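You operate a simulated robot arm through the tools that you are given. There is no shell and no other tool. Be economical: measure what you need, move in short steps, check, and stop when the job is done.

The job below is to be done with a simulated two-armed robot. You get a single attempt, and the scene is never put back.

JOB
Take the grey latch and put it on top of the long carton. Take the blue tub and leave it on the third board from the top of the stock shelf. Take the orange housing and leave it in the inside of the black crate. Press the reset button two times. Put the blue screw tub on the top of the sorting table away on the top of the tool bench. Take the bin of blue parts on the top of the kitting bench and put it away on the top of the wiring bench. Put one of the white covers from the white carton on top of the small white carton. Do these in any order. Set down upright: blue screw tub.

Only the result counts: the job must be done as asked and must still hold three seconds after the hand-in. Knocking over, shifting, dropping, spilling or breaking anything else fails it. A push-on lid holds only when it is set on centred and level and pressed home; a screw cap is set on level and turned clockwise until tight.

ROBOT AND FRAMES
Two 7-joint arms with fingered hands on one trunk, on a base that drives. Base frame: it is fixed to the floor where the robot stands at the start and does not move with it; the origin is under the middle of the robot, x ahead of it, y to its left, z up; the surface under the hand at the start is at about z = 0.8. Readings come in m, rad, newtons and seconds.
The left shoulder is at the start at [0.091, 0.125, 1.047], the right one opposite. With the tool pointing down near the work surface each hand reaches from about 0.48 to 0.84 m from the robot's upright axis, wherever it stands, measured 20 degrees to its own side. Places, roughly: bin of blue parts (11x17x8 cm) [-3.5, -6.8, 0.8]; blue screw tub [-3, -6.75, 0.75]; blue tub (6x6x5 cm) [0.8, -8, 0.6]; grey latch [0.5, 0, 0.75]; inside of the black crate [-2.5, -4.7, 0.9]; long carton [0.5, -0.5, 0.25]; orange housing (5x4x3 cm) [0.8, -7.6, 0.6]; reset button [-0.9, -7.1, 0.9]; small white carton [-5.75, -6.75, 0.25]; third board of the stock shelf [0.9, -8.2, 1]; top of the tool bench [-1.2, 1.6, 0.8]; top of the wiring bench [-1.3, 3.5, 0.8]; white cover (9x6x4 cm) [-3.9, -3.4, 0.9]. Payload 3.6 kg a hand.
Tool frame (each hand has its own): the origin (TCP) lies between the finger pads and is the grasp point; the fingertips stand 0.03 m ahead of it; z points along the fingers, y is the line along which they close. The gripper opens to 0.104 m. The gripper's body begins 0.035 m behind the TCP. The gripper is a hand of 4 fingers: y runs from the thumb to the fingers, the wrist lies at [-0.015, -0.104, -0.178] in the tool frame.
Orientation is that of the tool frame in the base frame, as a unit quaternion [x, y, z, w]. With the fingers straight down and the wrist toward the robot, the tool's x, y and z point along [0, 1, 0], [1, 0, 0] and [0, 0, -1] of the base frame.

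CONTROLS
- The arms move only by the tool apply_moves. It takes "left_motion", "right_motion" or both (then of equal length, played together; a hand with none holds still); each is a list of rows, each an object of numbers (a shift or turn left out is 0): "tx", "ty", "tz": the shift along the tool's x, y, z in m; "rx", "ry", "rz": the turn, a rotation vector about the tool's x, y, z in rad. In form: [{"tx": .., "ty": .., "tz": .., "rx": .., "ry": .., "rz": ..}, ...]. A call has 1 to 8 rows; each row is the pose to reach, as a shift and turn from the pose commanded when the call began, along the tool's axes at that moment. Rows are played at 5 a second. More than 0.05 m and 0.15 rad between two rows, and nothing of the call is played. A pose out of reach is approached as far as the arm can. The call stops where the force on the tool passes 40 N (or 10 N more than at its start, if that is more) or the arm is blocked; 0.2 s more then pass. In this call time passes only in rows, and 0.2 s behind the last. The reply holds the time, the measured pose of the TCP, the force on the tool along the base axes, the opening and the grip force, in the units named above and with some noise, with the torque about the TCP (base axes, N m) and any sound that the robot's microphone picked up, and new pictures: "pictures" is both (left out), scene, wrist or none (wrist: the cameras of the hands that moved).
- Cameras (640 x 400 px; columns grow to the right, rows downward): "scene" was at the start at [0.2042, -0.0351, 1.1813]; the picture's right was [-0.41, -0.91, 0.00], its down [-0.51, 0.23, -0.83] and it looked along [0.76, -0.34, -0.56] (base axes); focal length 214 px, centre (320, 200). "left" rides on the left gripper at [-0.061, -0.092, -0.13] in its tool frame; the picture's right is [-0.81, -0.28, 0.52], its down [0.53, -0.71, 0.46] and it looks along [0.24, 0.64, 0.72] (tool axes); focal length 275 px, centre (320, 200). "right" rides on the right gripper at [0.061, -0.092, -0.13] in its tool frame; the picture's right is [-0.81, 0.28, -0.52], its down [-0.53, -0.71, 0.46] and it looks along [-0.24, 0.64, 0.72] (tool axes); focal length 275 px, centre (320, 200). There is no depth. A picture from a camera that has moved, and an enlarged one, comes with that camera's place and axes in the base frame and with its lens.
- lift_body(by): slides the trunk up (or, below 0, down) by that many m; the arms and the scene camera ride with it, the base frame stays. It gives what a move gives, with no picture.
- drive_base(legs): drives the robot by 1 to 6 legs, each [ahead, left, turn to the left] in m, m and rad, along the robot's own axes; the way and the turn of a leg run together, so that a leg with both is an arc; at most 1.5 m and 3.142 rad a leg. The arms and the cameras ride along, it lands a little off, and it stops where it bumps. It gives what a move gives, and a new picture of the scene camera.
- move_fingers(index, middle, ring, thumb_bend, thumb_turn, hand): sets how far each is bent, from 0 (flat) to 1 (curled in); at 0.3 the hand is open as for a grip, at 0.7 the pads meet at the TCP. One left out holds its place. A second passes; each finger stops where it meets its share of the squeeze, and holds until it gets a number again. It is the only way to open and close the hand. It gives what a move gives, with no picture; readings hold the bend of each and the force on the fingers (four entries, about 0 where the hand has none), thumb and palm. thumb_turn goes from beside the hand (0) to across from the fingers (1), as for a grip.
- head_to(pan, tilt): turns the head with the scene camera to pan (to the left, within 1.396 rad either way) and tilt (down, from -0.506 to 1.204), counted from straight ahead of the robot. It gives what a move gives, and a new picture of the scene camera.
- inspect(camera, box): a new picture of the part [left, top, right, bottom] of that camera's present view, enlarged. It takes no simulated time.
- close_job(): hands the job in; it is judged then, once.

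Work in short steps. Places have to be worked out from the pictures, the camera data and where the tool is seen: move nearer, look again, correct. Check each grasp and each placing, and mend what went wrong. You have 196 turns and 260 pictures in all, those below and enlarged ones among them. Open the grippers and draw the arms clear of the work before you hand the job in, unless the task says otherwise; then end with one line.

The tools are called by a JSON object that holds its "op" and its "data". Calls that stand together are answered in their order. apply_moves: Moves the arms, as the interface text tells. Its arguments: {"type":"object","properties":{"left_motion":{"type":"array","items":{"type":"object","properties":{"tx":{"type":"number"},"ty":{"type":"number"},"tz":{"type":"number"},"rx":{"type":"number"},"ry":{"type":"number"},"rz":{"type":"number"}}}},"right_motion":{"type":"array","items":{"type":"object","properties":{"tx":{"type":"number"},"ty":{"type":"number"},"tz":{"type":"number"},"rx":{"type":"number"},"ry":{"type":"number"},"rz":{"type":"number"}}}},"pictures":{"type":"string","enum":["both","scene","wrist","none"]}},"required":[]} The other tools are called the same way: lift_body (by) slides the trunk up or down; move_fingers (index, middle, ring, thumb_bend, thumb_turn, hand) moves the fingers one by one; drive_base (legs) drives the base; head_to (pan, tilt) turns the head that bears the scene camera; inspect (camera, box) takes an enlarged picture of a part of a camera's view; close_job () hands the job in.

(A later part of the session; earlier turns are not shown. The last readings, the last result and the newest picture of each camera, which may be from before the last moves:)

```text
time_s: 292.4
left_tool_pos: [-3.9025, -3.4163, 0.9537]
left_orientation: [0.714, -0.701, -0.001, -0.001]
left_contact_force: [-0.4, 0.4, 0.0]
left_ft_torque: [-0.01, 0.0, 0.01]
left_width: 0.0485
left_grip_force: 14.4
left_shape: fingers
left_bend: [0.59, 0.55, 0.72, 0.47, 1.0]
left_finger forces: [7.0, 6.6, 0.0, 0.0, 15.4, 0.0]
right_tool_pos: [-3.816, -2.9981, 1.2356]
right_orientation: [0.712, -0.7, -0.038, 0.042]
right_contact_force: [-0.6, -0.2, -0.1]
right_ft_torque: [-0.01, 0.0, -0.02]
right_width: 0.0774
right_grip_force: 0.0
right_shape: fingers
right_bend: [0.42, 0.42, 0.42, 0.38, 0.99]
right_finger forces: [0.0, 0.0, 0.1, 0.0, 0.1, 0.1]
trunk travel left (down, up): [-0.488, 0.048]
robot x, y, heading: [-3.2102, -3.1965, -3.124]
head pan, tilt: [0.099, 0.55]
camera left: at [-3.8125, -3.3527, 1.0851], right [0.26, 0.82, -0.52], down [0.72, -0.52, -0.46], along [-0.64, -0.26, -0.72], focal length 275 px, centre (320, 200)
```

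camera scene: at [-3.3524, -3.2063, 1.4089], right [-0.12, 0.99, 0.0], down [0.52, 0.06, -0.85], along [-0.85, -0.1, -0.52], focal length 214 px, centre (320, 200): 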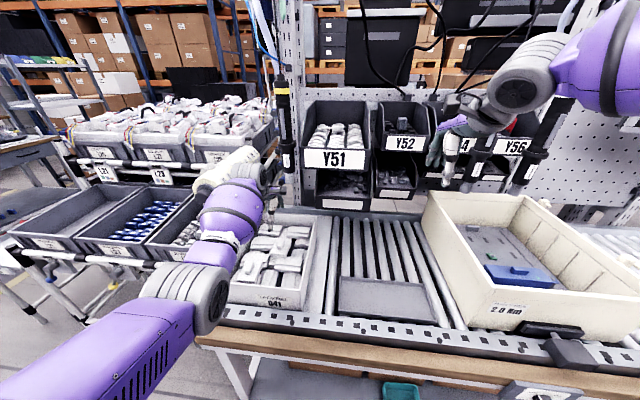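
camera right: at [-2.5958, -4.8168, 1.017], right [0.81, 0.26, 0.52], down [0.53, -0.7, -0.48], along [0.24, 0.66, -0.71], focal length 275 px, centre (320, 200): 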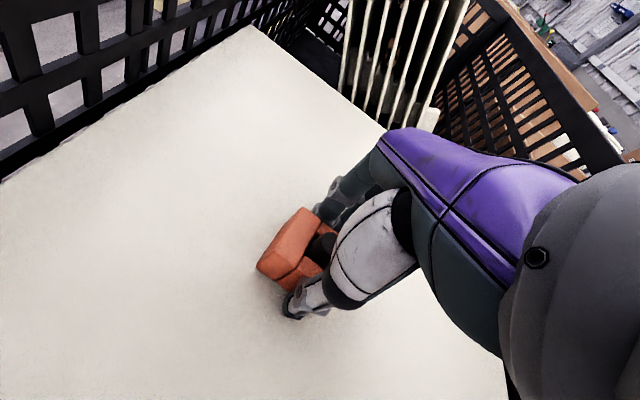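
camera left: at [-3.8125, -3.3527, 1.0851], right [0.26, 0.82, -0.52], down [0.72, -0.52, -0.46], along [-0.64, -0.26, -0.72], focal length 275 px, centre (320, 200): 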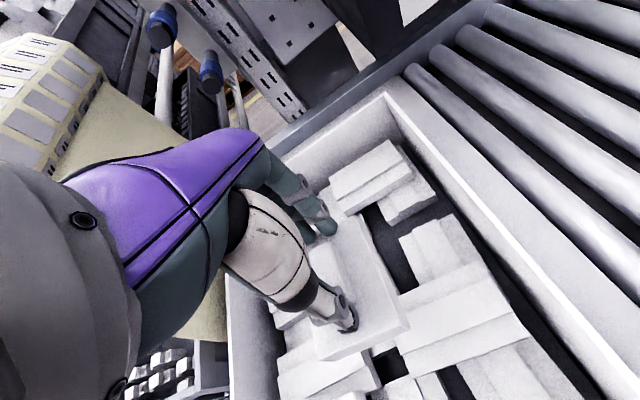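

The cover is held by its knob. I'll lift clear, back out into the aisle, and turn south.

{"op": "apply_moves", "data": {"left_motion": [{"tz": -0.05}, {"tz": -0.1}, {"tz": -0.15}, {"tz": -0.18}], "pictures": "none"}}

{"op": "drive_base", "data": {"legs": [[-0.26, 0.05, 0.0], [0, 0, 1.55]]}}

{"op": "head_to", "data": {"pan": 0.0, "tilt": 0.3}}

```text
time_s: 293.4
left_tool_pos: [-3.9043, -3.4157, 1.1349]
left_orientation: [0.713, -0.701, -0.001, 0.0]
left_contact_force: [0.0, 0.0, -1.0]
left_ft_torque: [-0.02, 0.03, -0.03]
left_width: 0.0481
left_grip_force: 14.5
left_shape: fingers
left_bend: [0.59, 0.55, 0.72, 0.47, 1.0]
left_finger forces: [6.9, 6.6, 0.1, 0.0, 15.5, 0.1]
right_tool_pos: [-3.8157, -2.9988, 1.235]
right_orientation: [0.712, -0.7, -0.037, 0.041]
right_contact_force: [0.0, 0.3, -0.4]
right_ft_torque: [0.01, 0.0, 0.01]
right_width: 0.0774
right_grip_force: 0.1
right_shape: fingers
right_bend: [0.42, 0.42, 0.42, 0.38, 0.99]
right_finger forces: [0.0, 0.1, 0.0, 0.0, 0.0, 0.0]
trunk travel left (down, up): [-0.488, 0.048]
robot x, y, heading: [-3.2089, -3.1974, -3.127]
head pan, tilt: [0.099, 0.55]
```

```text
time_s: 299.1
left_tool_pos: [-2.7523, -3.9404, 1.1345]
left_orientation: [1.0, -0.005, 0.0, 0.0]
left_contact_force: [0.5, -0.3, 0.2]
left_ft_torque: [0.0, 0.03, 0.0]
left_width: 0.0364
left_grip_force: 8.8
left_shape: fingers
left_bend: [0.63, 0.6, 0.72, 0.52, 1.0]
left_finger forces: [4.8, 2.9, 0.1, 0.1, 8.9, 0.0]
right_tool_pos: [-3.1658, -3.8399, 1.2361]
right_orientation: [0.998, -0.006, 0.002, 0.057]
right_contact_force: [0.2, -0.6, -0.1]
right_ft_torque: [-0.02, 0.03, 0.02]
right_width: 0.0774
right_grip_force: 0.1
right_shape: fingers
right_bend: [0.42, 0.42, 0.42, 0.38, 0.99]
right_finger forces: [0.0, 0.0, 0.0, 0.1, 0.1, 0.0]
trunk travel left (down, up): [-0.488, 0.048]
robot x, y, heading: [-2.9498, -3.2441, -1.581]
head pan, tilt: [0.099, 0.55]
camera scene: at [-2.9449, -3.3816, 1.409], right [-1.0, -0.09, 0.0], down [-0.05, 0.52, -0.85], along [0.07, -0.85, -0.52], focal length 214 px, centre (320, 200)
```

scene: 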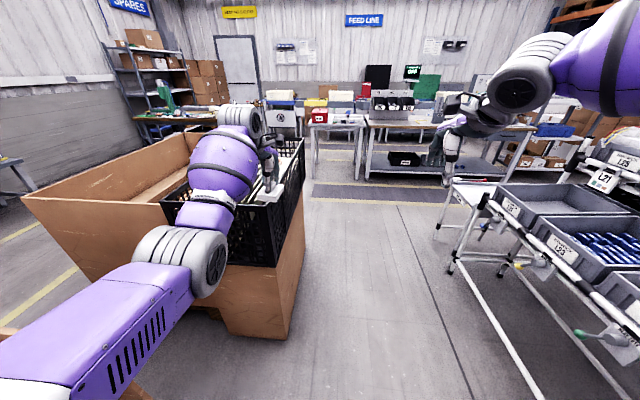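

```text
time_s: 299.8
left_tool_pos: [-2.7539, -3.9422, 1.1341]
left_orientation: [1.0, -0.005, 0.0, 0.0]
left_contact_force: [0.9, -0.4, 0.3]
left_ft_torque: [-0.02, -0.02, 0.02]
left_width: 0.0362
left_grip_force: 7.9
left_shape: fingers
left_bend: [0.63, 0.6, 0.72, 0.52, 1.0]
left_finger forces: [4.7, 2.8, 0.0, 0.0, 9.0, 0.0]
right_tool_pos: [-3.1663, -3.8404, 1.2358]
right_orientation: [0.998, -0.005, 0.001, 0.056]
right_contact_force: [0.3, -0.1, 0.3]
right_ft_torque: [0.01, 0.01, -0.02]
right_width: 0.0775
right_grip_force: 0.1
right_shape: fingers
right_bend: [0.42, 0.42, 0.42, 0.38, 0.99]
right_finger forces: [0.0, 0.0, 0.0, 0.0, 0.1, 0.0]
trunk travel left (down, up): [-0.488, 0.048]
robot x, y, heading: [-2.9515, -3.2432, -1.582]
head pan, tilt: [0.0, 0.3]
camera scene: at [-2.9539, -3.3855, 1.4319], right [-1.0, 0.01, 0.0], down [0.0, 0.3, -0.96], along [-0.01, -0.95, -0.3], focal length 214 px, centre (320, 200)
```

scene: 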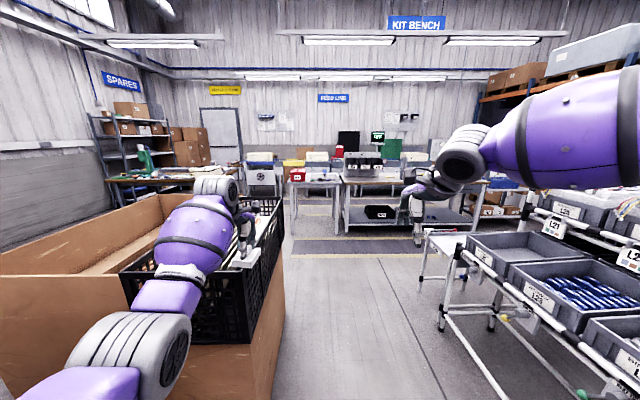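

The grip on the knob has shifted (width 0.036, lower force). I'll check and tighten it before going on.

{"op": "move_fingers", "data": {"hand": "left", "index": 0.8, "middle": 0.8, "thumb_bend": 0.8}}

{"op": "inspect", "data": {"camera": "left", "box": [200, 130, 480, 380]}}

{"op": "inspect", "data": {"camera": "scene", "box": [190, 180, 310, 290]}}

```text
time_s: 300.8
left_tool_pos: [-2.752, -3.9404, 1.1341]
left_orientation: [1.0, -0.005, -0.001, -0.001]
left_contact_force: [-0.4, 0.0, 0.1]
left_ft_torque: [0.01, 0.0, 0.01]
left_width: 0.0356
left_grip_force: 16.2
left_shape: fingers
left_bend: [0.63, 0.64, 0.72, 0.51, 1.0]
left_finger forces: [7.9, 8.3, 0.0, 0.0, 16.5, 0.0]
right_tool_pos: [-3.1673, -3.8401, 1.2354]
right_orientation: [0.998, -0.005, 0.001, 0.056]
right_contact_force: [-0.6, 0.7, -0.7]
right_ft_torque: [-0.02, 0.0, 0.01]
right_width: 0.0774
right_grip_force: 0.1
right_shape: fingers
right_bend: [0.42, 0.42, 0.42, 0.38, 0.99]
right_finger forces: [0.0, 0.1, 0.0, 0.0, 0.0, 0.0]
trunk travel left (down, up): [-0.488, 0.048]
robot x, y, heading: [-2.9506, -3.2386, -1.583]
head pan, tilt: [0.0, 0.3]
```

```text
1.60 times, centred on (340, 255) of left
camera zoom: at [-2.812, -3.8488, 1.2651], right [-0.81, 0.28, -0.52], down [0.54, 0.71, -0.46], along [0.24, -0.65, -0.72], focal length 440 px, centre (288, 112)
```

zoom: 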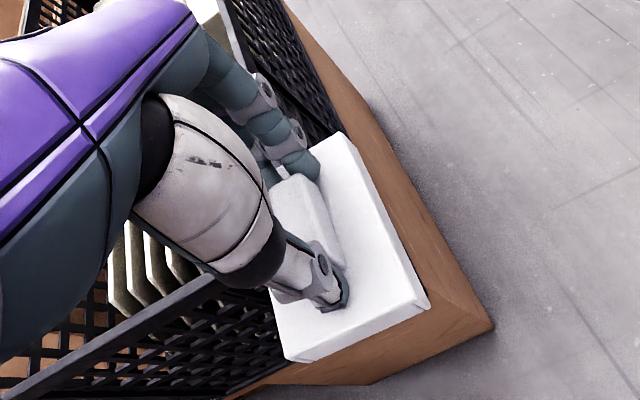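

```text
3.64 times, centred on (250, 235) of scene
camera zoom: at [-2.9539, -3.3855, 1.432], right [-1.0, 0.01, 0.0], down [0.0, 0.3, -0.96], along [-0.01, -0.96, -0.3], focal length 780 px, centre (574, 73)
```

zoom: 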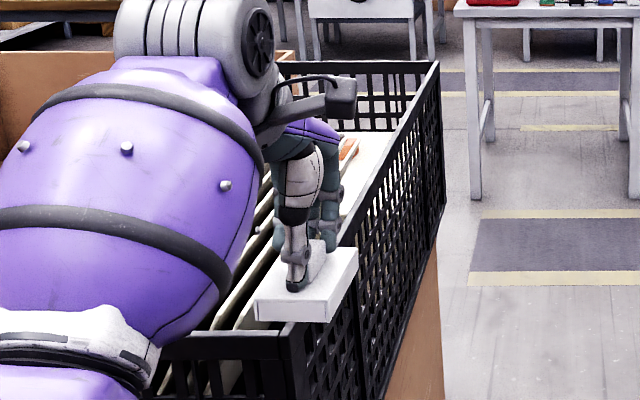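

The grip is firm again (16 N) and the plate is level. I'll zoom on the kit bench area to find the small white carton.

{"op": "inspect", "data": {"camera": "scene", "box": [280, 120, 560, 260]}}

```text
2.29 times, centred on (420, 190) of scene
camera zoom: at [-2.9539, -3.3855, 1.432], right [-1.0, 0.01, 0.0], down [0.0, 0.3, -0.96], along [-0.01, -0.96, -0.3], focal length 490 px, centre (91, 223)
```

zoom: 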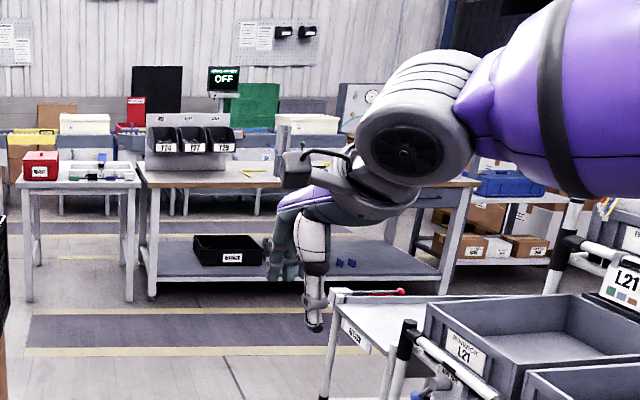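

The small white carton is on the low shelf of the rack west of the kit bench, around (-5.73, -6.5), and is reachable from the corridor at y≈-5.85. I'll drive there.

{"op": "drive_base", "data": {"legs": [[0.0, -0.32, 0.01], [1.45, 0.0, 0.0], [0.85, 0.0, 0.0], [0, 0, -1.57], [0.3, 0.22, 0]]}}

{"op": "head_to", "data": {"pan": 0.2, "tilt": 0.35}}

```text
time_s: 321.2
left_tool_pos: [-4.2601, -5.9901, 1.1336]
left_orientation: [0.709, -0.705, 0.0, 0.0]
left_contact_force: [-0.5, -0.5, 0.0]
left_ft_torque: [-0.01, -0.01, -0.01]
left_width: 0.0351
left_grip_force: 15.1
left_shape: fingers
left_bend: [0.63, 0.64, 0.72, 0.51, 1.0]
left_finger forces: [7.5, 8.0, 0.0, 0.0, 15.4, 0.1]
right_tool_pos: [-4.1656, -5.5736, 1.2359]
right_orientation: [0.707, -0.705, -0.038, 0.041]
right_contact_force: [0.5, 0.3, 0.9]
right_ft_torque: [0.0, -0.02, 0.03]
right_width: 0.0776
right_grip_force: 0.1
right_shape: fingers
right_bend: [0.42, 0.42, 0.42, 0.38, 0.99]
right_finger forces: [0.1, 0.0, 0.0, 0.0, 0.0, 0.0]
trunk travel left (down, up): [-0.488, 0.048]
robot x, y, heading: [-3.5638, -5.7783, -3.14]
head pan, tilt: [0.0, 0.3]
camera scene: at [-3.7094, -5.7773, 1.432], right [0.0, 1.0, 0.0], down [0.3, 0.0, -0.96], along [-0.96, 0.0, -0.3], focal length 214 px, centre (320, 200)
```

scene: 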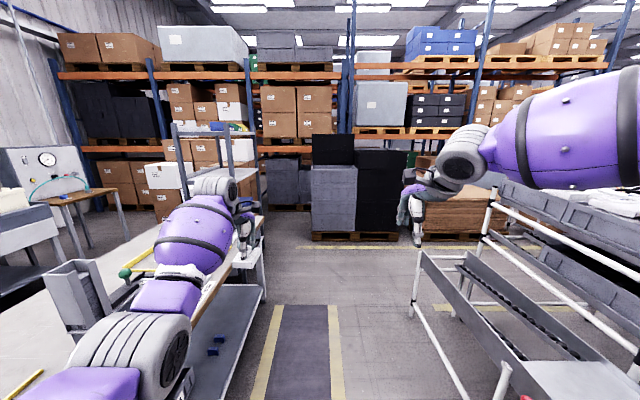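

```text
time_s: 321.9
left_tool_pos: [-4.2594, -5.9885, 1.1343]
left_orientation: [0.709, -0.705, -0.001, 0.0]
left_contact_force: [0.3, 0.1, -0.1]
left_ft_torque: [-0.03, 0.0, -0.01]
left_width: 0.0347
left_grip_force: 15.9
left_shape: fingers
left_bend: [0.63, 0.64, 0.72, 0.51, 1.0]
left_finger forces: [7.5, 7.8, 0.1, 0.0, 15.5, 0.0]
right_tool_pos: [-4.1668, -5.5726, 1.2349]
right_orientation: [0.708, -0.704, -0.038, 0.04]
right_contact_force: [-0.2, 0.4, 0.5]
right_ft_torque: [0.02, -0.02, 0.02]
right_width: 0.0773
right_grip_force: 0.0
right_shape: fingers
right_bend: [0.42, 0.42, 0.42, 0.38, 0.99]
right_finger forces: [0.0, 0.0, 0.1, 0.0, 0.1, 0.0]
trunk travel left (down, up): [-0.488, 0.048]
robot x, y, heading: [-3.5665, -5.7806, -3.142]
head pan, tilt: [0.201, 0.351]
camera scene: at [-3.7072, -5.7957, 1.4273], right [-0.2, 0.98, 0.0], down [0.34, 0.07, -0.94], along [-0.92, -0.19, -0.34], focal length 214 px, centre (320, 200)
```

scene: 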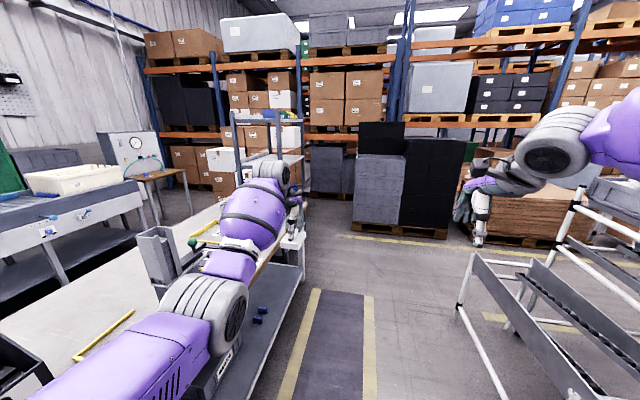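

I'll continue west along the corridor, slightly further north, to see the shelf unit.

{"op": "drive_base", "data": {"legs": [[1.3, -0.1, 0.0]]}}

{"op": "head_to", "data": {"pan": 0.75, "tilt": 0.5}}

```text
time_s: 328.5
left_tool_pos: [-5.5714, -5.8957, 1.1344]
left_orientation: [0.71, -0.705, -0.001, 0.0]
left_contact_force: [-0.7, -0.6, -0.2]
left_ft_torque: [-0.01, -0.01, -0.01]
left_width: 0.0349
left_grip_force: 15.5
left_shape: fingers
left_bend: [0.63, 0.64, 0.72, 0.51, 1.0]
left_finger forces: [7.5, 7.9, 0.0, 0.0, 15.2, 0.1]
right_tool_pos: [-5.4782, -5.4789, 1.2343]
right_orientation: [0.707, -0.705, -0.039, 0.042]
right_contact_force: [0.2, -0.7, 0.4]
right_ft_torque: [-0.03, -0.01, 0.02]
right_width: 0.0773
right_grip_force: 0.0
right_shape: fingers
right_bend: [0.42, 0.42, 0.42, 0.38, 0.99]
right_finger forces: [0.0, 0.1, 0.0, 0.1, 0.0, 0.0]
trunk travel left (down, up): [-0.488, 0.048]
robot x, y, heading: [-4.8724, -5.6828, -3.141]
head pan, tilt: [0.201, 0.351]
camera scene: at [-5.0178, -5.7018, 1.4273], right [-0.2, 0.98, 0.0], down [0.34, 0.07, -0.94], along [-0.92, -0.19, -0.34], focal length 214 px, centre (320, 200)
```

scene: 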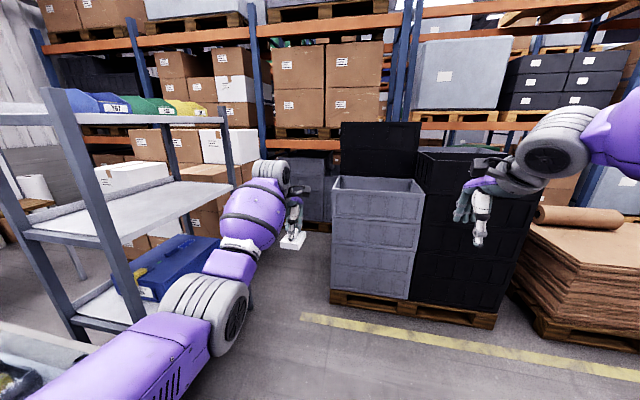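

```text
time_s: 329.5
left_tool_pos: [-5.571, -5.8945, 1.1347]
left_orientation: [0.709, -0.706, -0.001, 0.001]
left_contact_force: [-0.7, -0.2, 0.0]
left_ft_torque: [-0.02, 0.03, 0.0]
left_width: 0.0349
left_grip_force: 15.2
left_shape: fingers
left_bend: [0.63, 0.64, 0.72, 0.51, 1.0]
left_finger forces: [7.5, 8.0, 0.0, 0.0, 15.4, 0.1]
right_tool_pos: [-5.4775, -5.4804, 1.2348]
right_orientation: [0.708, -0.704, -0.038, 0.041]
right_contact_force: [-0.3, 0.3, -0.5]
right_ft_torque: [0.01, -0.01, 0.01]
right_width: 0.0774
right_grip_force: 0.1
right_shape: fingers
right_bend: [0.42, 0.42, 0.42, 0.38, 0.99]
right_finger forces: [0.0, 0.1, 0.0, 0.0, 0.0, 0.0]
trunk travel left (down, up): [-0.488, 0.048]
robot x, y, heading: [-4.8781, -5.6816, -3.14]
head pan, tilt: [0.75, 0.499]
camera scene: at [-4.9929, -5.7451, 1.4136], right [-0.68, 0.73, 0.0], down [0.35, 0.33, -0.88], along [-0.64, -0.6, -0.48], focal length 214 px, centre (320, 200)
```

scene: 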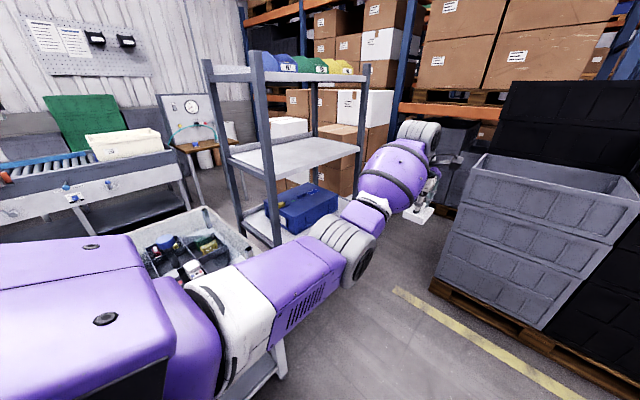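

I'll look more to the left and lower, to find the lower shelf and the small white carton.

{"op": "head_to", "data": {"pan": 0.45, "tilt": 0.7}}

{"op": "inspect", "data": {"camera": "left", "box": [0, 0, 640, 400]}}

```text
time_s: 330.3
left_tool_pos: [-5.57, -5.8942, 1.1336]
left_orientation: [0.709, -0.705, -0.001, 0.002]
left_contact_force: [-1.1, 0.0, -0.5]
left_ft_torque: [0.0, 0.02, 0.02]
left_width: 0.0349
left_grip_force: 15.3
left_shape: fingers
left_bend: [0.63, 0.64, 0.72, 0.51, 1.0]
left_finger forces: [7.5, 7.8, 0.1, 0.0, 15.4, 0.0]
right_tool_pos: [-5.4773, -5.4797, 1.2355]
right_orientation: [0.707, -0.705, -0.038, 0.041]
right_contact_force: [0.2, -0.1, -0.7]
right_ft_torque: [0.03, -0.02, -0.01]
right_width: 0.0772
right_grip_force: 0.1
right_shape: fingers
right_bend: [0.42, 0.42, 0.42, 0.38, 0.99]
right_finger forces: [0.1, 0.0, 0.0, 0.1, 0.1, 0.0]
trunk travel left (down, up): [-0.488, 0.048]
robot x, y, heading: [-4.8705, -5.6838, -3.139]
head pan, tilt: [0.45, 0.7]
camera scene: at [-5.0029, -5.7202, 1.3959], right [-0.44, 0.9, 0.0], down [0.58, 0.28, -0.77], along [-0.69, -0.34, -0.64], focal length 214 px, centre (320, 200)
```

scene: 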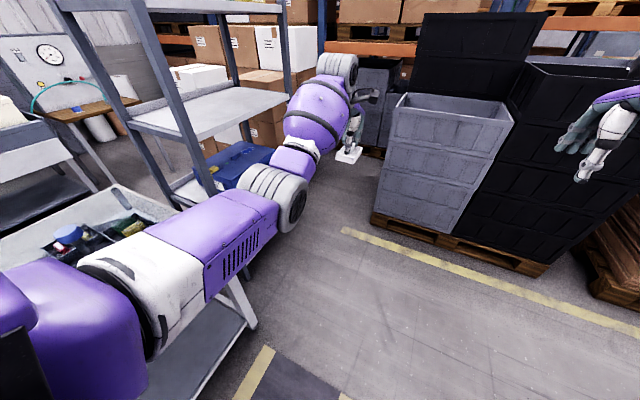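

```text
1.00 times, centred on (320, 200) of left (not enlarged: the box is as wide or as high as the picture)
camera zoom: at [-5.4783, -5.8331, 1.2652], right [0.27, 0.81, -0.52], down [0.72, -0.53, -0.46], along [-0.64, -0.25, -0.72], focal length 275 px, centre (320, 200)
```

zoom: 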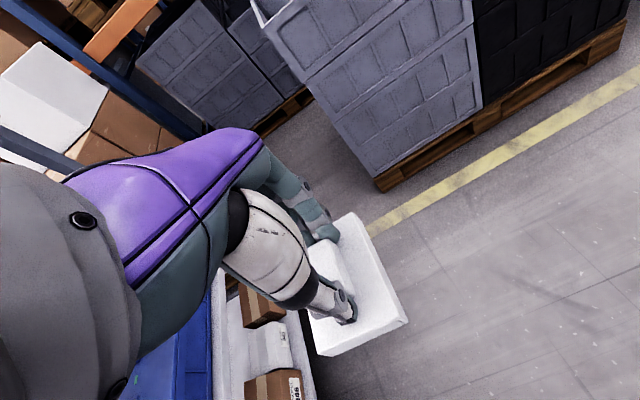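

From the wrist camera, the small white carton is on the low shelf at about (-5.83, -6.6), between two brown ones, with the shelf front at y≈-6.5 and the next shelf at z≈1.06, so there is plenty of headroom. I'll approach at an angle and lower the trunk.

{"op": "drive_base", "data": {"legs": [[0.53, -0.1, 0.0], [0, 0, 1.07]]}}

{"op": "lift_body", "data": {"by": -0.4}}

{"op": "head_to", "data": {"pan": 0.0, "tilt": 0.5}}

```text
time_s: 336.1
left_tool_pos: [-5.5461, -6.2981, 1.1351]
left_orientation: [0.97, -0.241, 0.0, 0.001]
left_contact_force: [-0.5, -0.4, 0.7]
left_ft_torque: [0.03, -0.01, 0.0]
left_width: 0.0348
left_grip_force: 14.9
left_shape: fingers
left_bend: [0.63, 0.64, 0.72, 0.52, 1.0]
left_finger forces: [7.3, 7.7, 0.0, 0.1, 15.0, 0.1]
right_tool_pos: [-5.8654, -6.0195, 1.2345]
right_orientation: [0.969, -0.241, -0.011, 0.055]
right_contact_force: [-1.1, 0.3, 0.2]
right_ft_torque: [-0.03, -0.01, -0.01]
right_width: 0.0775
right_grip_force: 0.0
right_shape: fingers
right_bend: [0.42, 0.42, 0.42, 0.38, 0.99]
right_finger forces: [0.0, 0.0, 0.0, 0.0, 0.1, 0.0]
trunk travel left (down, up): [-0.488, 0.048]
robot x, y, heading: [-5.403, -5.5881, -2.058]
head pan, tilt: [0.45, 0.7]
camera scene: at [-5.4281, -5.7147, 1.3959], right [-1.0, 0.04, 0.0], down [0.03, 0.64, -0.76], along [-0.03, -0.76, -0.64], focal length 214 px, centre (320, 200)
```

scene: 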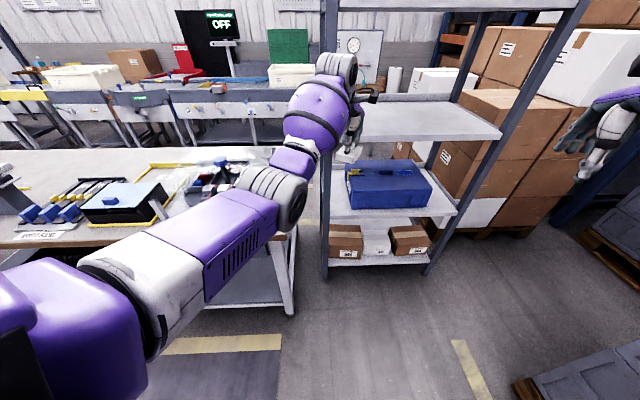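

```text
time_s: 340.0
left_tool_pos: [-5.5446, -6.2978, 0.7337]
left_orientation: [0.97, -0.242, 0.0, 0.0]
left_contact_force: [0.3, -0.4, -0.6]
left_ft_torque: [-0.03, -0.02, -0.01]
left_width: 0.0345
left_grip_force: 15.2
left_shape: fingers
left_bend: [0.63, 0.64, 0.72, 0.51, 1.0]
left_finger forces: [7.2, 7.7, 0.1, 0.0, 15.1, 0.0]
right_tool_pos: [-5.8648, -6.0194, 0.835]
right_orientation: [0.969, -0.241, -0.012, 0.054]
right_contact_force: [-0.4, -0.4, 0.1]
right_ft_torque: [-0.01, 0.0, 0.05]
right_width: 0.0776
right_grip_force: 0.1
right_shape: fingers
right_bend: [0.42, 0.42, 0.42, 0.38, 0.99]
right_finger forces: [0.0, 0.1, 0.1, 0.0, 0.1, 0.0]
trunk travel left (down, up): [-0.088, 0.448]
robot x, y, heading: [-5.3982, -5.583, -2.059]
head pan, tilt: [0.45, 0.7]
```

```text
time_s: 340.9
left_tool_pos: [-5.5443, -6.2991, 0.734]
left_orientation: [0.971, -0.241, 0.0, 0.0]
left_contact_force: [-0.2, 0.0, -0.5]
left_ft_torque: [-0.03, -0.01, 0.0]
left_width: 0.0348
left_grip_force: 15.3
left_shape: fingers
left_bend: [0.63, 0.64, 0.72, 0.51, 1.0]
left_finger forces: [7.2, 7.7, 0.1, 0.0, 15.0, 0.0]
right_tool_pos: [-5.8663, -6.0193, 0.8355]
right_orientation: [0.969, -0.241, -0.012, 0.054]
right_contact_force: [0.1, 0.1, 0.8]
right_ft_torque: [0.01, 0.03, -0.01]
right_width: 0.0772
right_grip_force: 0.0
right_shape: fingers
right_bend: [0.42, 0.42, 0.42, 0.38, 0.99]
right_finger forces: [0.1, 0.0, 0.0, 0.0, 0.0, 0.1]
trunk travel left (down, up): [-0.088, 0.448]
robot x, y, heading: [-5.3984, -5.5827, -2.06]
head pan, tilt: [0.0, 0.499]
camera scene: at [-5.5312, -5.8298, 0.983], right [-0.88, 0.47, 0.0], down [0.22, 0.42, -0.88], along [-0.41, -0.78, -0.48], focal length 214 px, centre (320, 200)
```

scene: 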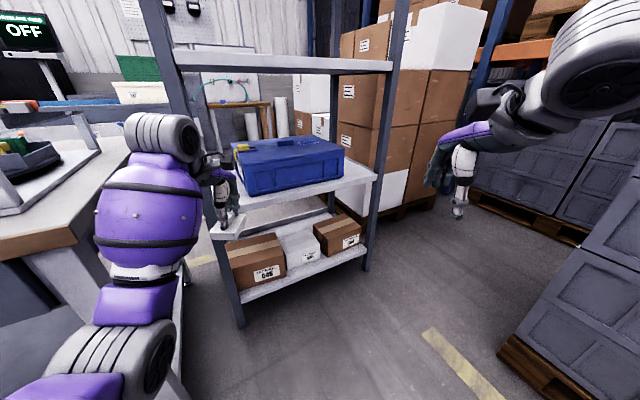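

The low shelf (z≈0.19) has a middle shelf at z≈0.555 above it, with its front at y≈-6.53. The carton stands right at the front edge, so the hand can reach in. I'll zoom for details.

{"op": "inspect", "data": {"camera": "scene", "box": [200, 150, 400, 330]}}

{"op": "inspect", "data": {"camera": "left", "box": [0, 0, 640, 400]}}

```text
2.22 times, centred on (300, 240) of scene
camera zoom: at [-5.5312, -5.8298, 0.983], right [-0.88, 0.47, 0.0], down [0.22, 0.42, -0.88], along [-0.41, -0.78, -0.48], focal length 477 px, centre (364, 111)
```

zoom: 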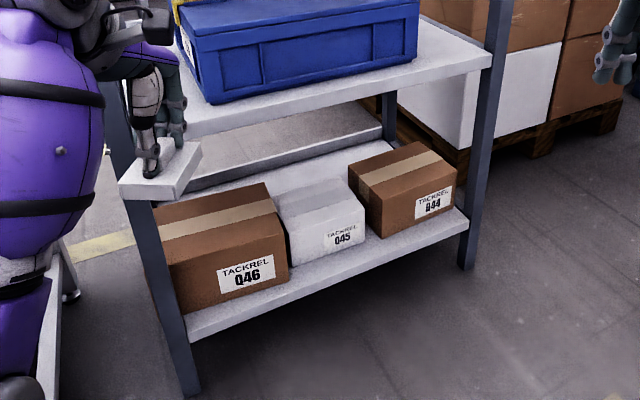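

```text
1.00 times, centred on (320, 200) of left (not enlarged: the box is as wide or as high as the picture)
camera zoom: at [-5.5548, -6.1886, 0.8651], right [-0.59, 0.62, -0.52], down [0.8, 0.38, -0.46], along [-0.09, -0.68, -0.72], focal length 275 px, centre (320, 200)
```

zoom: 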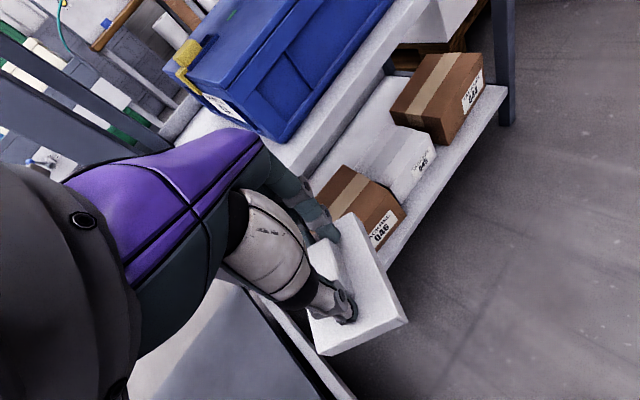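

Carton Q45: top z≈0.295, x -5.745..-5.92, y -6.57..-6.68, centre (-5.832, -6.625). I'll retract the right hand, lower the trunk and left arm outside the shelf, and turn the cover to line up with the carton.

{"op": "lift_body", "data": {"by": -0.08}}

{"op": "apply_moves", "data": {"left_motion": [{"tz": 0.04}, {"tz": 0.08, "rz": -0.05}, {"tz": 0.12, "rz": -0.1}, {"tz": 0.16, "rz": -0.15}, {"tz": 0.2, "rz": -0.2}, {"tz": 0.24, "rz": -0.25}, {"tz": 0.28, "rz": -0.3}], "right_motion": [{"tz": -0.03}, {"tz": -0.06, "ty": -0.02}, {"tz": -0.09, "ty": -0.04}, {"tz": -0.12, "ty": -0.06}, {"tz": -0.15, "ty": -0.08}, {"tz": -0.15, "ty": -0.1}, {"tz": -0.15, "ty": -0.12}]}}

```text
time_s: 342.0
left_tool_pos: [-5.5438, -6.2986, 0.6548]
left_orientation: [0.97, -0.241, -0.001, 0.001]
left_contact_force: [0.7, 0.0, -0.5]
left_ft_torque: [0.0, -0.01, -0.01]
left_width: 0.0346
left_grip_force: 14.7
left_shape: fingers
left_bend: [0.63, 0.64, 0.72, 0.51, 1.0]
left_finger forces: [7.4, 7.7, 0.0, 0.0, 15.1, 0.1]
right_tool_pos: [-5.8657, -6.0183, 0.7549]
right_orientation: [0.969, -0.241, -0.012, 0.054]
right_contact_force: [0.0, 0.0, 0.6]
right_ft_torque: [-0.01, 0.02, 0.03]
right_width: 0.0773
right_grip_force: 0.1
right_shape: fingers
right_bend: [0.42, 0.42, 0.42, 0.38, 0.99]
right_finger forces: [0.1, 0.0, 0.0, 0.1, 0.0, 0.0]
trunk travel left (down, up): [-0.008, 0.528]
robot x, y, heading: [-5.4023, -5.586, -2.061]
head pan, tilt: [0.0, 0.499]
```

```text
time_s: 343.6
left_tool_pos: [-5.5462, -6.3004, 0.3737]
left_orientation: [0.996, -0.093, 0.0, 0.0]
left_contact_force: [-0.4, 0.3, -0.8]
left_ft_torque: [0.01, -0.01, 0.0]
left_width: 0.0347
left_grip_force: 15.1
left_shape: fingers
left_bend: [0.63, 0.65, 0.72, 0.52, 1.0]
left_finger forces: [7.2, 7.7, 0.0, 0.0, 15.1, 0.0]
right_tool_pos: [-5.8018, -5.8982, 0.8898]
right_orientation: [0.969, -0.241, -0.011, 0.056]
right_contact_force: [0.2, 0.2, 1.1]
right_ft_torque: [0.0, 0.04, -0.03]
right_width: 0.0773
right_grip_force: 0.0
right_shape: fingers
right_bend: [0.42, 0.42, 0.42, 0.38, 0.99]
right_finger forces: [0.0, 0.0, 0.0, 0.0, 0.0, 0.0]
trunk travel left (down, up): [-0.008, 0.528]
robot x, y, heading: [-5.3993, -5.5873, -2.062]
head pan, tilt: [0.0, 0.499]
camera scene: at [-5.5406, -5.8472, 0.9123], right [-0.88, 0.47, 0.0], down [0.22, 0.42, -0.88], along [-0.41, -0.78, -0.48], focal length 214 px, centre (320, 200)
camera right: at [-5.6991, -5.8336, 1.0099], right [-0.82, 0.19, 0.54], down [-0.16, 0.83, -0.53], along [-0.55, -0.52, -0.65], focal length 275 px, centre (320, 200)
camera left: at [-5.5871, -6.1979, 0.5049], right [-0.75, 0.42, -0.52], down [0.66, 0.6, -0.46], along [0.12, -0.68, -0.72], focal length 275 px, centre (320, 200)
```

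scene: 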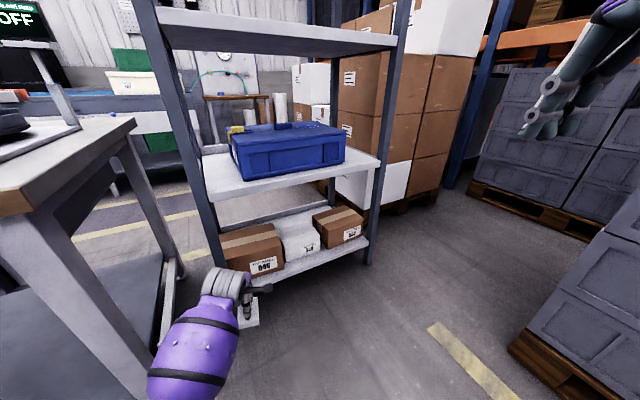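
right: 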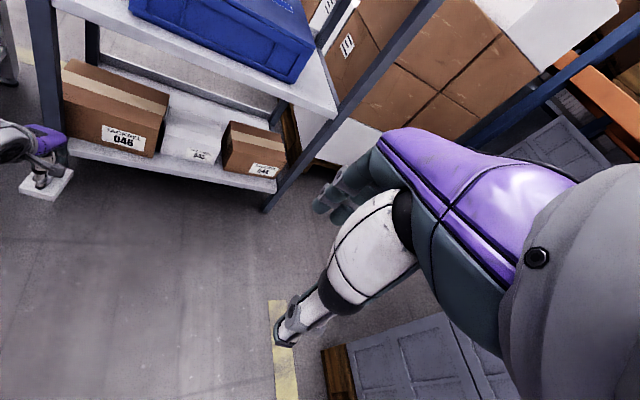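
left: 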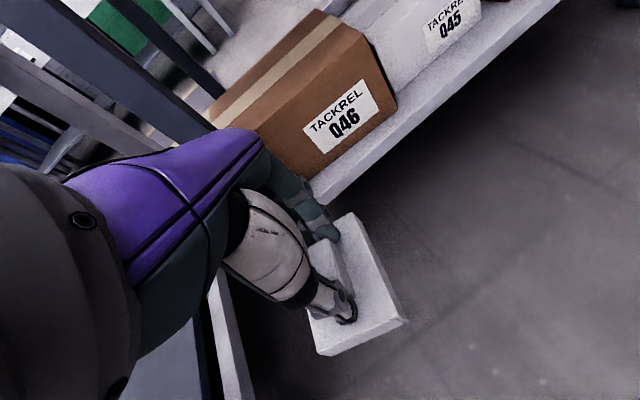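

Now I'll move so that the cover is in front of the white carton Q45.

{"op": "drive_base", "data": {"legs": [[0.15, -0.237, 0.0]]}}

{"op": "inspect", "data": {"camera": "left", "box": [0, 0, 640, 400]}}

{"op": "inspect", "data": {"camera": "scene", "box": [160, 150, 400, 350]}}

```text
time_s: 346.3
left_tool_pos: [-5.8213, -6.3224, 0.3737]
left_orientation: [0.996, -0.092, 0.001, 0.0]
left_contact_force: [-0.1, 0.2, -1.3]
left_ft_torque: [-0.03, -0.01, 0.01]
left_width: 0.0344
left_grip_force: 15.1
left_shape: fingers
left_bend: [0.63, 0.65, 0.72, 0.52, 1.0]
left_finger forces: [7.3, 7.7, 0.0, 0.1, 15.1, 0.0]
right_tool_pos: [-6.0808, -5.9233, 0.8914]
right_orientation: [0.969, -0.239, -0.012, 0.054]
right_contact_force: [0.1, 0.4, 0.2]
right_ft_torque: [-0.05, -0.04, -0.01]
right_width: 0.0775
right_grip_force: 0.1
right_shape: fingers
right_bend: [0.42, 0.42, 0.42, 0.38, 0.99]
right_finger forces: [0.1, 0.0, 0.0, 0.0, 0.0, 0.1]
trunk travel left (down, up): [-0.008, 0.528]
robot x, y, heading: [-5.6794, -5.6086, -2.059]
head pan, tilt: [0.0, 0.499]
camera scene: at [-5.8192, -5.8704, 0.9123], right [-0.88, 0.47, 0.0], down [0.22, 0.42, -0.88], along [-0.41, -0.78, -0.48], focal length 214 px, centre (320, 200)
```

scene: 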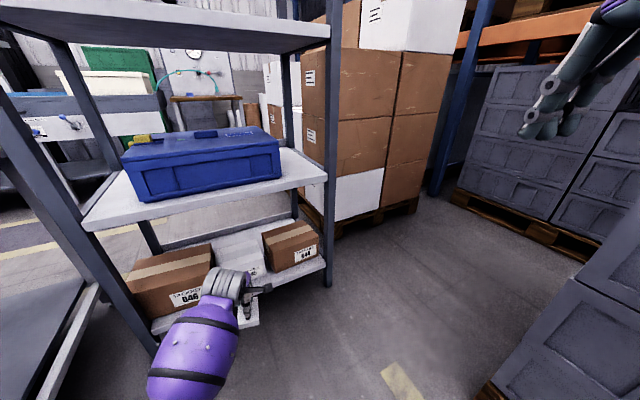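

```text
1.00 times, centred on (320, 200) of left (not enlarged: the box is as wide or as high as the picture)
camera zoom: at [-5.8643, -6.2212, 0.5053], right [-0.75, 0.42, -0.52], down [0.65, 0.6, -0.46], along [0.12, -0.68, -0.72], focal length 275 px, centre (320, 200)
```

zoom: 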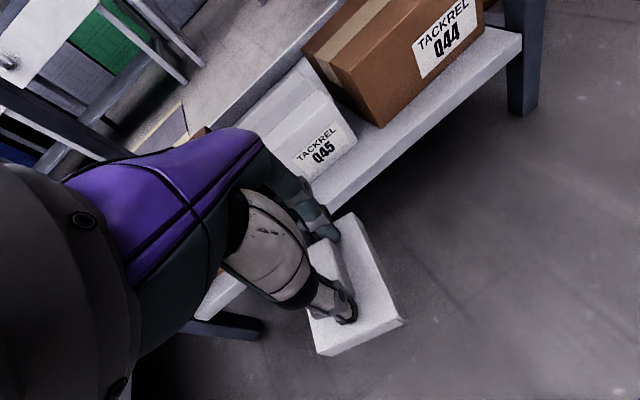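

```text
2.00 times, centred on (280, 250) of scene
camera zoom: at [-5.8192, -5.8704, 0.9123], right [-0.88, 0.47, 0.0], down [0.22, 0.42, -0.88], along [-0.41, -0.78, -0.48], focal length 429 px, centre (400, 100)
```

zoom: 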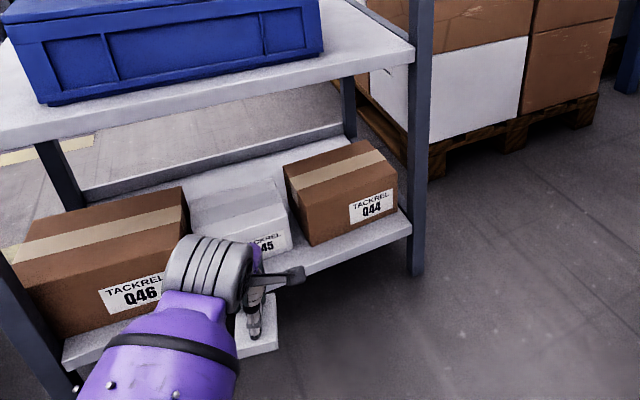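

Rechecked: the middle shelf's underside is at z≈0.575, so there is room. I'll lower to TCP z≈0.356 and drive 0.19 m toward the shelf, then check.

{"op": "apply_moves", "data": {"left_motion": [{"tz": 0.016}], "pictures": "none"}}

{"op": "drive_base", "data": {"legs": [[0.172, 0.081, 0.0]]}}

{"op": "inspect", "data": {"camera": "left", "box": [0, 0, 640, 400]}}

{"op": "inspect", "data": {"camera": "scene", "box": [140, 150, 380, 350]}}

```text
time_s: 346.7
left_tool_pos: [-5.8218, -6.3227, 0.3586]
left_orientation: [0.996, -0.092, 0.0, 0.0]
left_contact_force: [0.2, 0.2, -0.7]
left_ft_torque: [-0.01, 0.01, 0.03]
left_width: 0.0347
left_grip_force: 14.7
left_shape: fingers
left_bend: [0.63, 0.65, 0.72, 0.52, 1.0]
left_finger forces: [7.2, 7.7, 0.0, 0.0, 15.0, 0.0]
right_tool_pos: [-6.0824, -5.9231, 0.8903]
right_orientation: [0.969, -0.24, -0.012, 0.055]
right_contact_force: [0.2, -0.6, 0.0]
right_ft_torque: [0.0, -0.02, 0.01]
right_width: 0.0776
right_grip_force: 0.1
right_shape: fingers
right_bend: [0.42, 0.42, 0.42, 0.38, 0.99]
right_finger forces: [0.1, 0.0, 0.1, 0.1, 0.1, 0.0]
trunk travel left (down, up): [-0.008, 0.528]
robot x, y, heading: [-5.6809, -5.607, -2.052]
head pan, tilt: [0.0, 0.499]
```

```text
time_s: 348.3
left_tool_pos: [-5.8291, -6.5119, 0.3586]
left_orientation: [0.996, -0.092, 0.0, 0.0]
left_contact_force: [-0.2, 0.0, -0.3]
left_ft_torque: [0.03, 0.01, -0.04]
left_width: 0.0346
left_grip_force: 15.3
left_shape: fingers
left_bend: [0.63, 0.65, 0.72, 0.52, 1.0]
left_finger forces: [7.2, 7.7, 0.0, 0.0, 15.1, 0.1]
right_tool_pos: [-6.089, -6.1113, 0.891]
right_orientation: [0.969, -0.239, -0.011, 0.055]
right_contact_force: [0.1, 0.2, 0.4]
right_ft_torque: [-0.01, -0.04, 0.01]
right_width: 0.0772
right_grip_force: 0.1
right_shape: fingers
right_bend: [0.42, 0.42, 0.42, 0.38, 0.99]
right_finger forces: [0.0, 0.0, 0.1, 0.0, 0.0, 0.1]
trunk travel left (down, up): [-0.008, 0.528]
robot x, y, heading: [-5.69, -5.7965, -2.054]
head pan, tilt: [0.0, 0.499]
camera scene: at [-5.8275, -6.0602, 0.9123], right [-0.88, 0.47, 0.0], down [0.22, 0.42, -0.88], along [-0.41, -0.78, -0.48], focal length 214 px, centre (320, 200)
```

scene: 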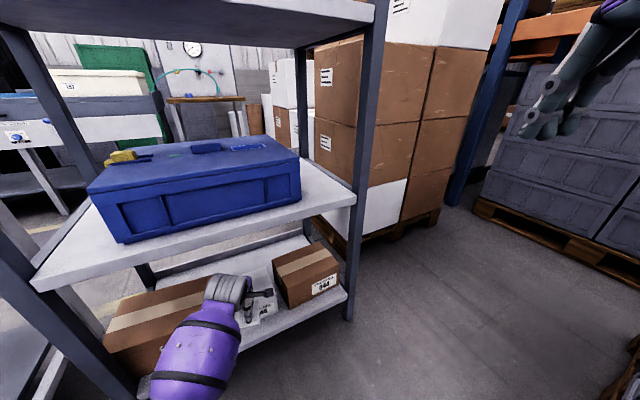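

```text
1.00 times, centred on (320, 200) of left (not enlarged: the box is as wide or as high as the picture)
camera zoom: at [-5.8724, -6.4108, 0.4894], right [-0.75, 0.42, -0.52], down [0.65, 0.6, -0.46], along [0.12, -0.68, -0.72], focal length 275 px, centre (320, 200)
```

zoom: 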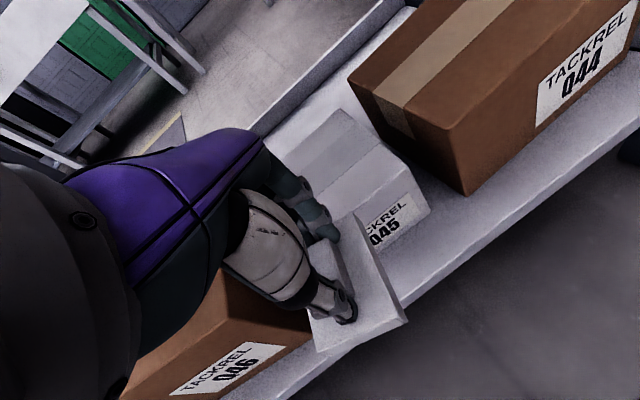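

```text
2.00 times, centred on (260, 250) of scene
camera zoom: at [-5.8275, -6.0602, 0.9123], right [-0.88, 0.47, 0.0], down [0.22, 0.42, -0.88], along [-0.41, -0.78, -0.48], focal length 429 px, centre (440, 100)
```

zoom: 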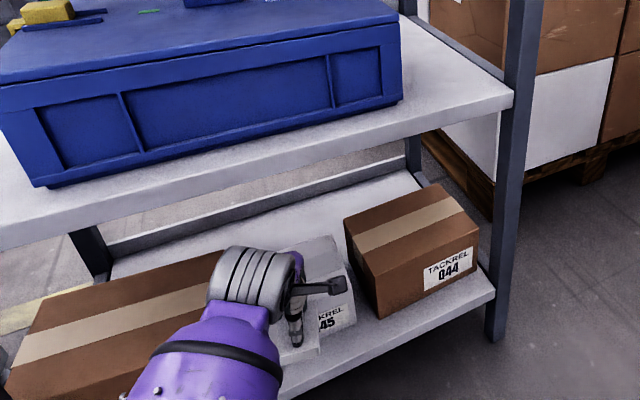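

The carton's top spans y -6.56 to -6.676 (z≈0.29–0.30). I'll advance with guarded arm steps, so any touch stops it.

{"op": "apply_moves", "data": {"left_motion": [{"ty": 0.02, "tx": 0.003, "tz": -0.004}, {"ty": 0.04, "tx": 0.006, "tz": -0.004}, {"ty": 0.06, "tx": 0.009, "tz": -0.004}, {"ty": 0.08, "tx": 0.012, "tz": -0.004}, {"ty": 0.098, "tx": 0.014, "tz": -0.004}]}}

```text
time_s: 349.5
left_tool_pos: [-5.8339, -6.6119, 0.3626]
left_orientation: [0.996, -0.092, 0.0, 0.0]
left_contact_force: [-0.6, -1.4, 0.1]
left_ft_torque: [0.04, 0.0, 0.0]
left_width: 0.0348
left_grip_force: 14.9
left_shape: fingers
left_bend: [0.63, 0.65, 0.72, 0.52, 1.0]
left_finger forces: [7.1, 7.6, 0.0, 0.0, 15.0, 0.1]
right_tool_pos: [-6.0895, -6.1121, 0.8898]
right_orientation: [0.969, -0.239, -0.012, 0.053]
right_contact_force: [0.3, -0.9, 0.8]
right_ft_torque: [-0.05, -0.01, 0.01]
right_width: 0.0775
right_grip_force: 0.1
right_shape: fingers
right_bend: [0.42, 0.42, 0.42, 0.38, 0.99]
right_finger forces: [0.0, 0.0, 0.0, 0.0, 0.0, 0.1]
trunk travel left (down, up): [-0.008, 0.528]
robot x, y, heading: [-5.6896, -5.7945, -2.059]
head pan, tilt: [0.0, 0.499]
camera scene: at [-5.8275, -6.0601, 0.9123], right [-0.88, 0.47, 0.0], down [0.22, 0.42, -0.88], along [-0.41, -0.78, -0.48], focal length 214 px, centre (320, 200)
camera left: at [-5.8765, -6.5098, 0.4933], right [-0.75, 0.42, -0.52], down [0.65, 0.6, -0.46], along [0.12, -0.68, -0.72], focal length 275 px, centre (320, 200)
```

scene: 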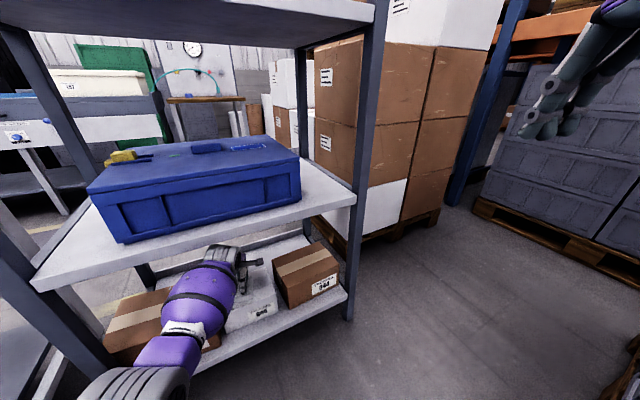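
left: 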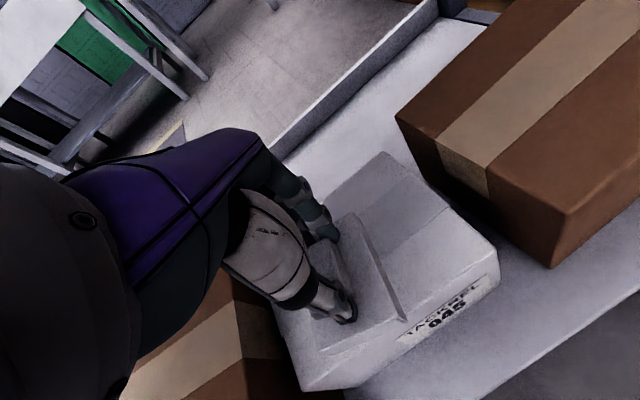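

The cover hovers centred over the carton. Lowering gently to contact.

{"op": "apply_moves", "data": {"left_motion": [{"tz": 0.005, "ty": 0.006}, {"tz": 0.01, "ty": 0.006}, {"tz": 0.015, "ty": 0.006}, {"tz": 0.02, "ty": 0.006}, {"tz": 0.025, "ty": 0.006}], "pictures": "wrist"}}

```text
time_s: 350.7
left_tool_pos: [-5.835, -6.6174, 0.3373]
left_orientation: [0.996, -0.091, 0.001, 0.0]
left_contact_force: [-0.5, 0.6, -0.8]
left_ft_torque: [-0.01, -0.01, 0.0]
left_width: 0.0347
left_grip_force: 14.7
left_shape: fingers
left_bend: [0.63, 0.65, 0.72, 0.52, 1.0]
left_finger forces: [7.0, 7.6, 0.0, 0.1, 15.0, 0.1]
right_tool_pos: [-6.0902, -6.1133, 0.8905]
right_orientation: [0.969, -0.239, -0.011, 0.054]
right_contact_force: [0.4, 0.4, -1.4]
right_ft_torque: [0.0, 0.0, -0.01]
right_width: 0.0773
right_grip_force: 0.2
right_shape: fingers
right_bend: [0.42, 0.42, 0.42, 0.38, 0.99]
right_finger forces: [0.1, 0.0, 0.0, 0.0, 0.1, 0.0]
trunk travel left (down, up): [-0.008, 0.528]
robot x, y, heading: [-5.6889, -5.7948, -2.058]
head pan, tilt: [0.0, 0.499]
camera left: at [-5.8777, -6.5155, 0.4683], right [-0.75, 0.42, -0.52], down [0.65, 0.6, -0.46], along [0.12, -0.68, -0.72], focal length 275 px, centre (320, 200)
```

left: 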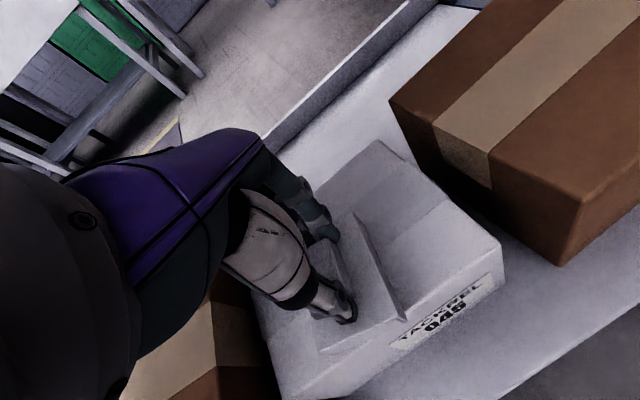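

Still no contact; continuing in small steps.

{"op": "apply_moves", "data": {"left_motion": [{"tz": 0.004}, {"tz": 0.008}, {"tz": 0.012}, {"tz": 0.016}, {"tz": 0.02}, {"tz": 0.024}], "pictures": "wrist"}}

```text
time_s: 351.7
left_tool_pos: [-5.8384, -6.6243, 0.3327]
left_orientation: [0.996, -0.091, -0.004, 0.011]
left_contact_force: [0.6, 1.3, 12.6]
left_ft_torque: [0.56, -0.08, -0.01]
left_width: 0.0347
left_grip_force: 19.7
left_shape: fingers
left_bend: [0.71, 0.66, 0.72, 0.52, 1.0]
left_finger forces: [6.3, 7.3, 0.0, 0.1, 26.3, 0.0]
right_tool_pos: [-6.0888, -6.1133, 0.891]
right_orientation: [0.97, -0.238, -0.012, 0.054]
right_contact_force: [0.0, -0.5, -1.3]
right_ft_torque: [0.0, -0.02, 0.02]
right_width: 0.0776
right_grip_force: 0.1
right_shape: fingers
right_bend: [0.42, 0.42, 0.42, 0.38, 0.99]
right_finger forces: [0.1, 0.1, 0.1, 0.0, 0.1, 0.1]
trunk travel left (down, up): [-0.008, 0.528]
robot x, y, heading: [-5.6895, -5.797, -2.06]
head pan, tilt: [0.0, 0.499]
stopped in row 5 (left hand): the force on the tool passed its limit at 42 N (the readings are from after the stop); the commanded pose is now the measured one
camera left: at [-5.8794, -6.5196, 0.4616], right [-0.75, 0.41, -0.52], down [0.65, 0.59, -0.47], along [0.12, -0.69, -0.71], focal length 275 px, centre (320, 200)
```

left: 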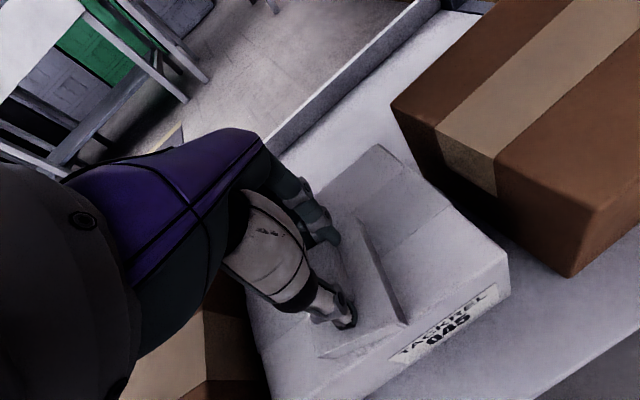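

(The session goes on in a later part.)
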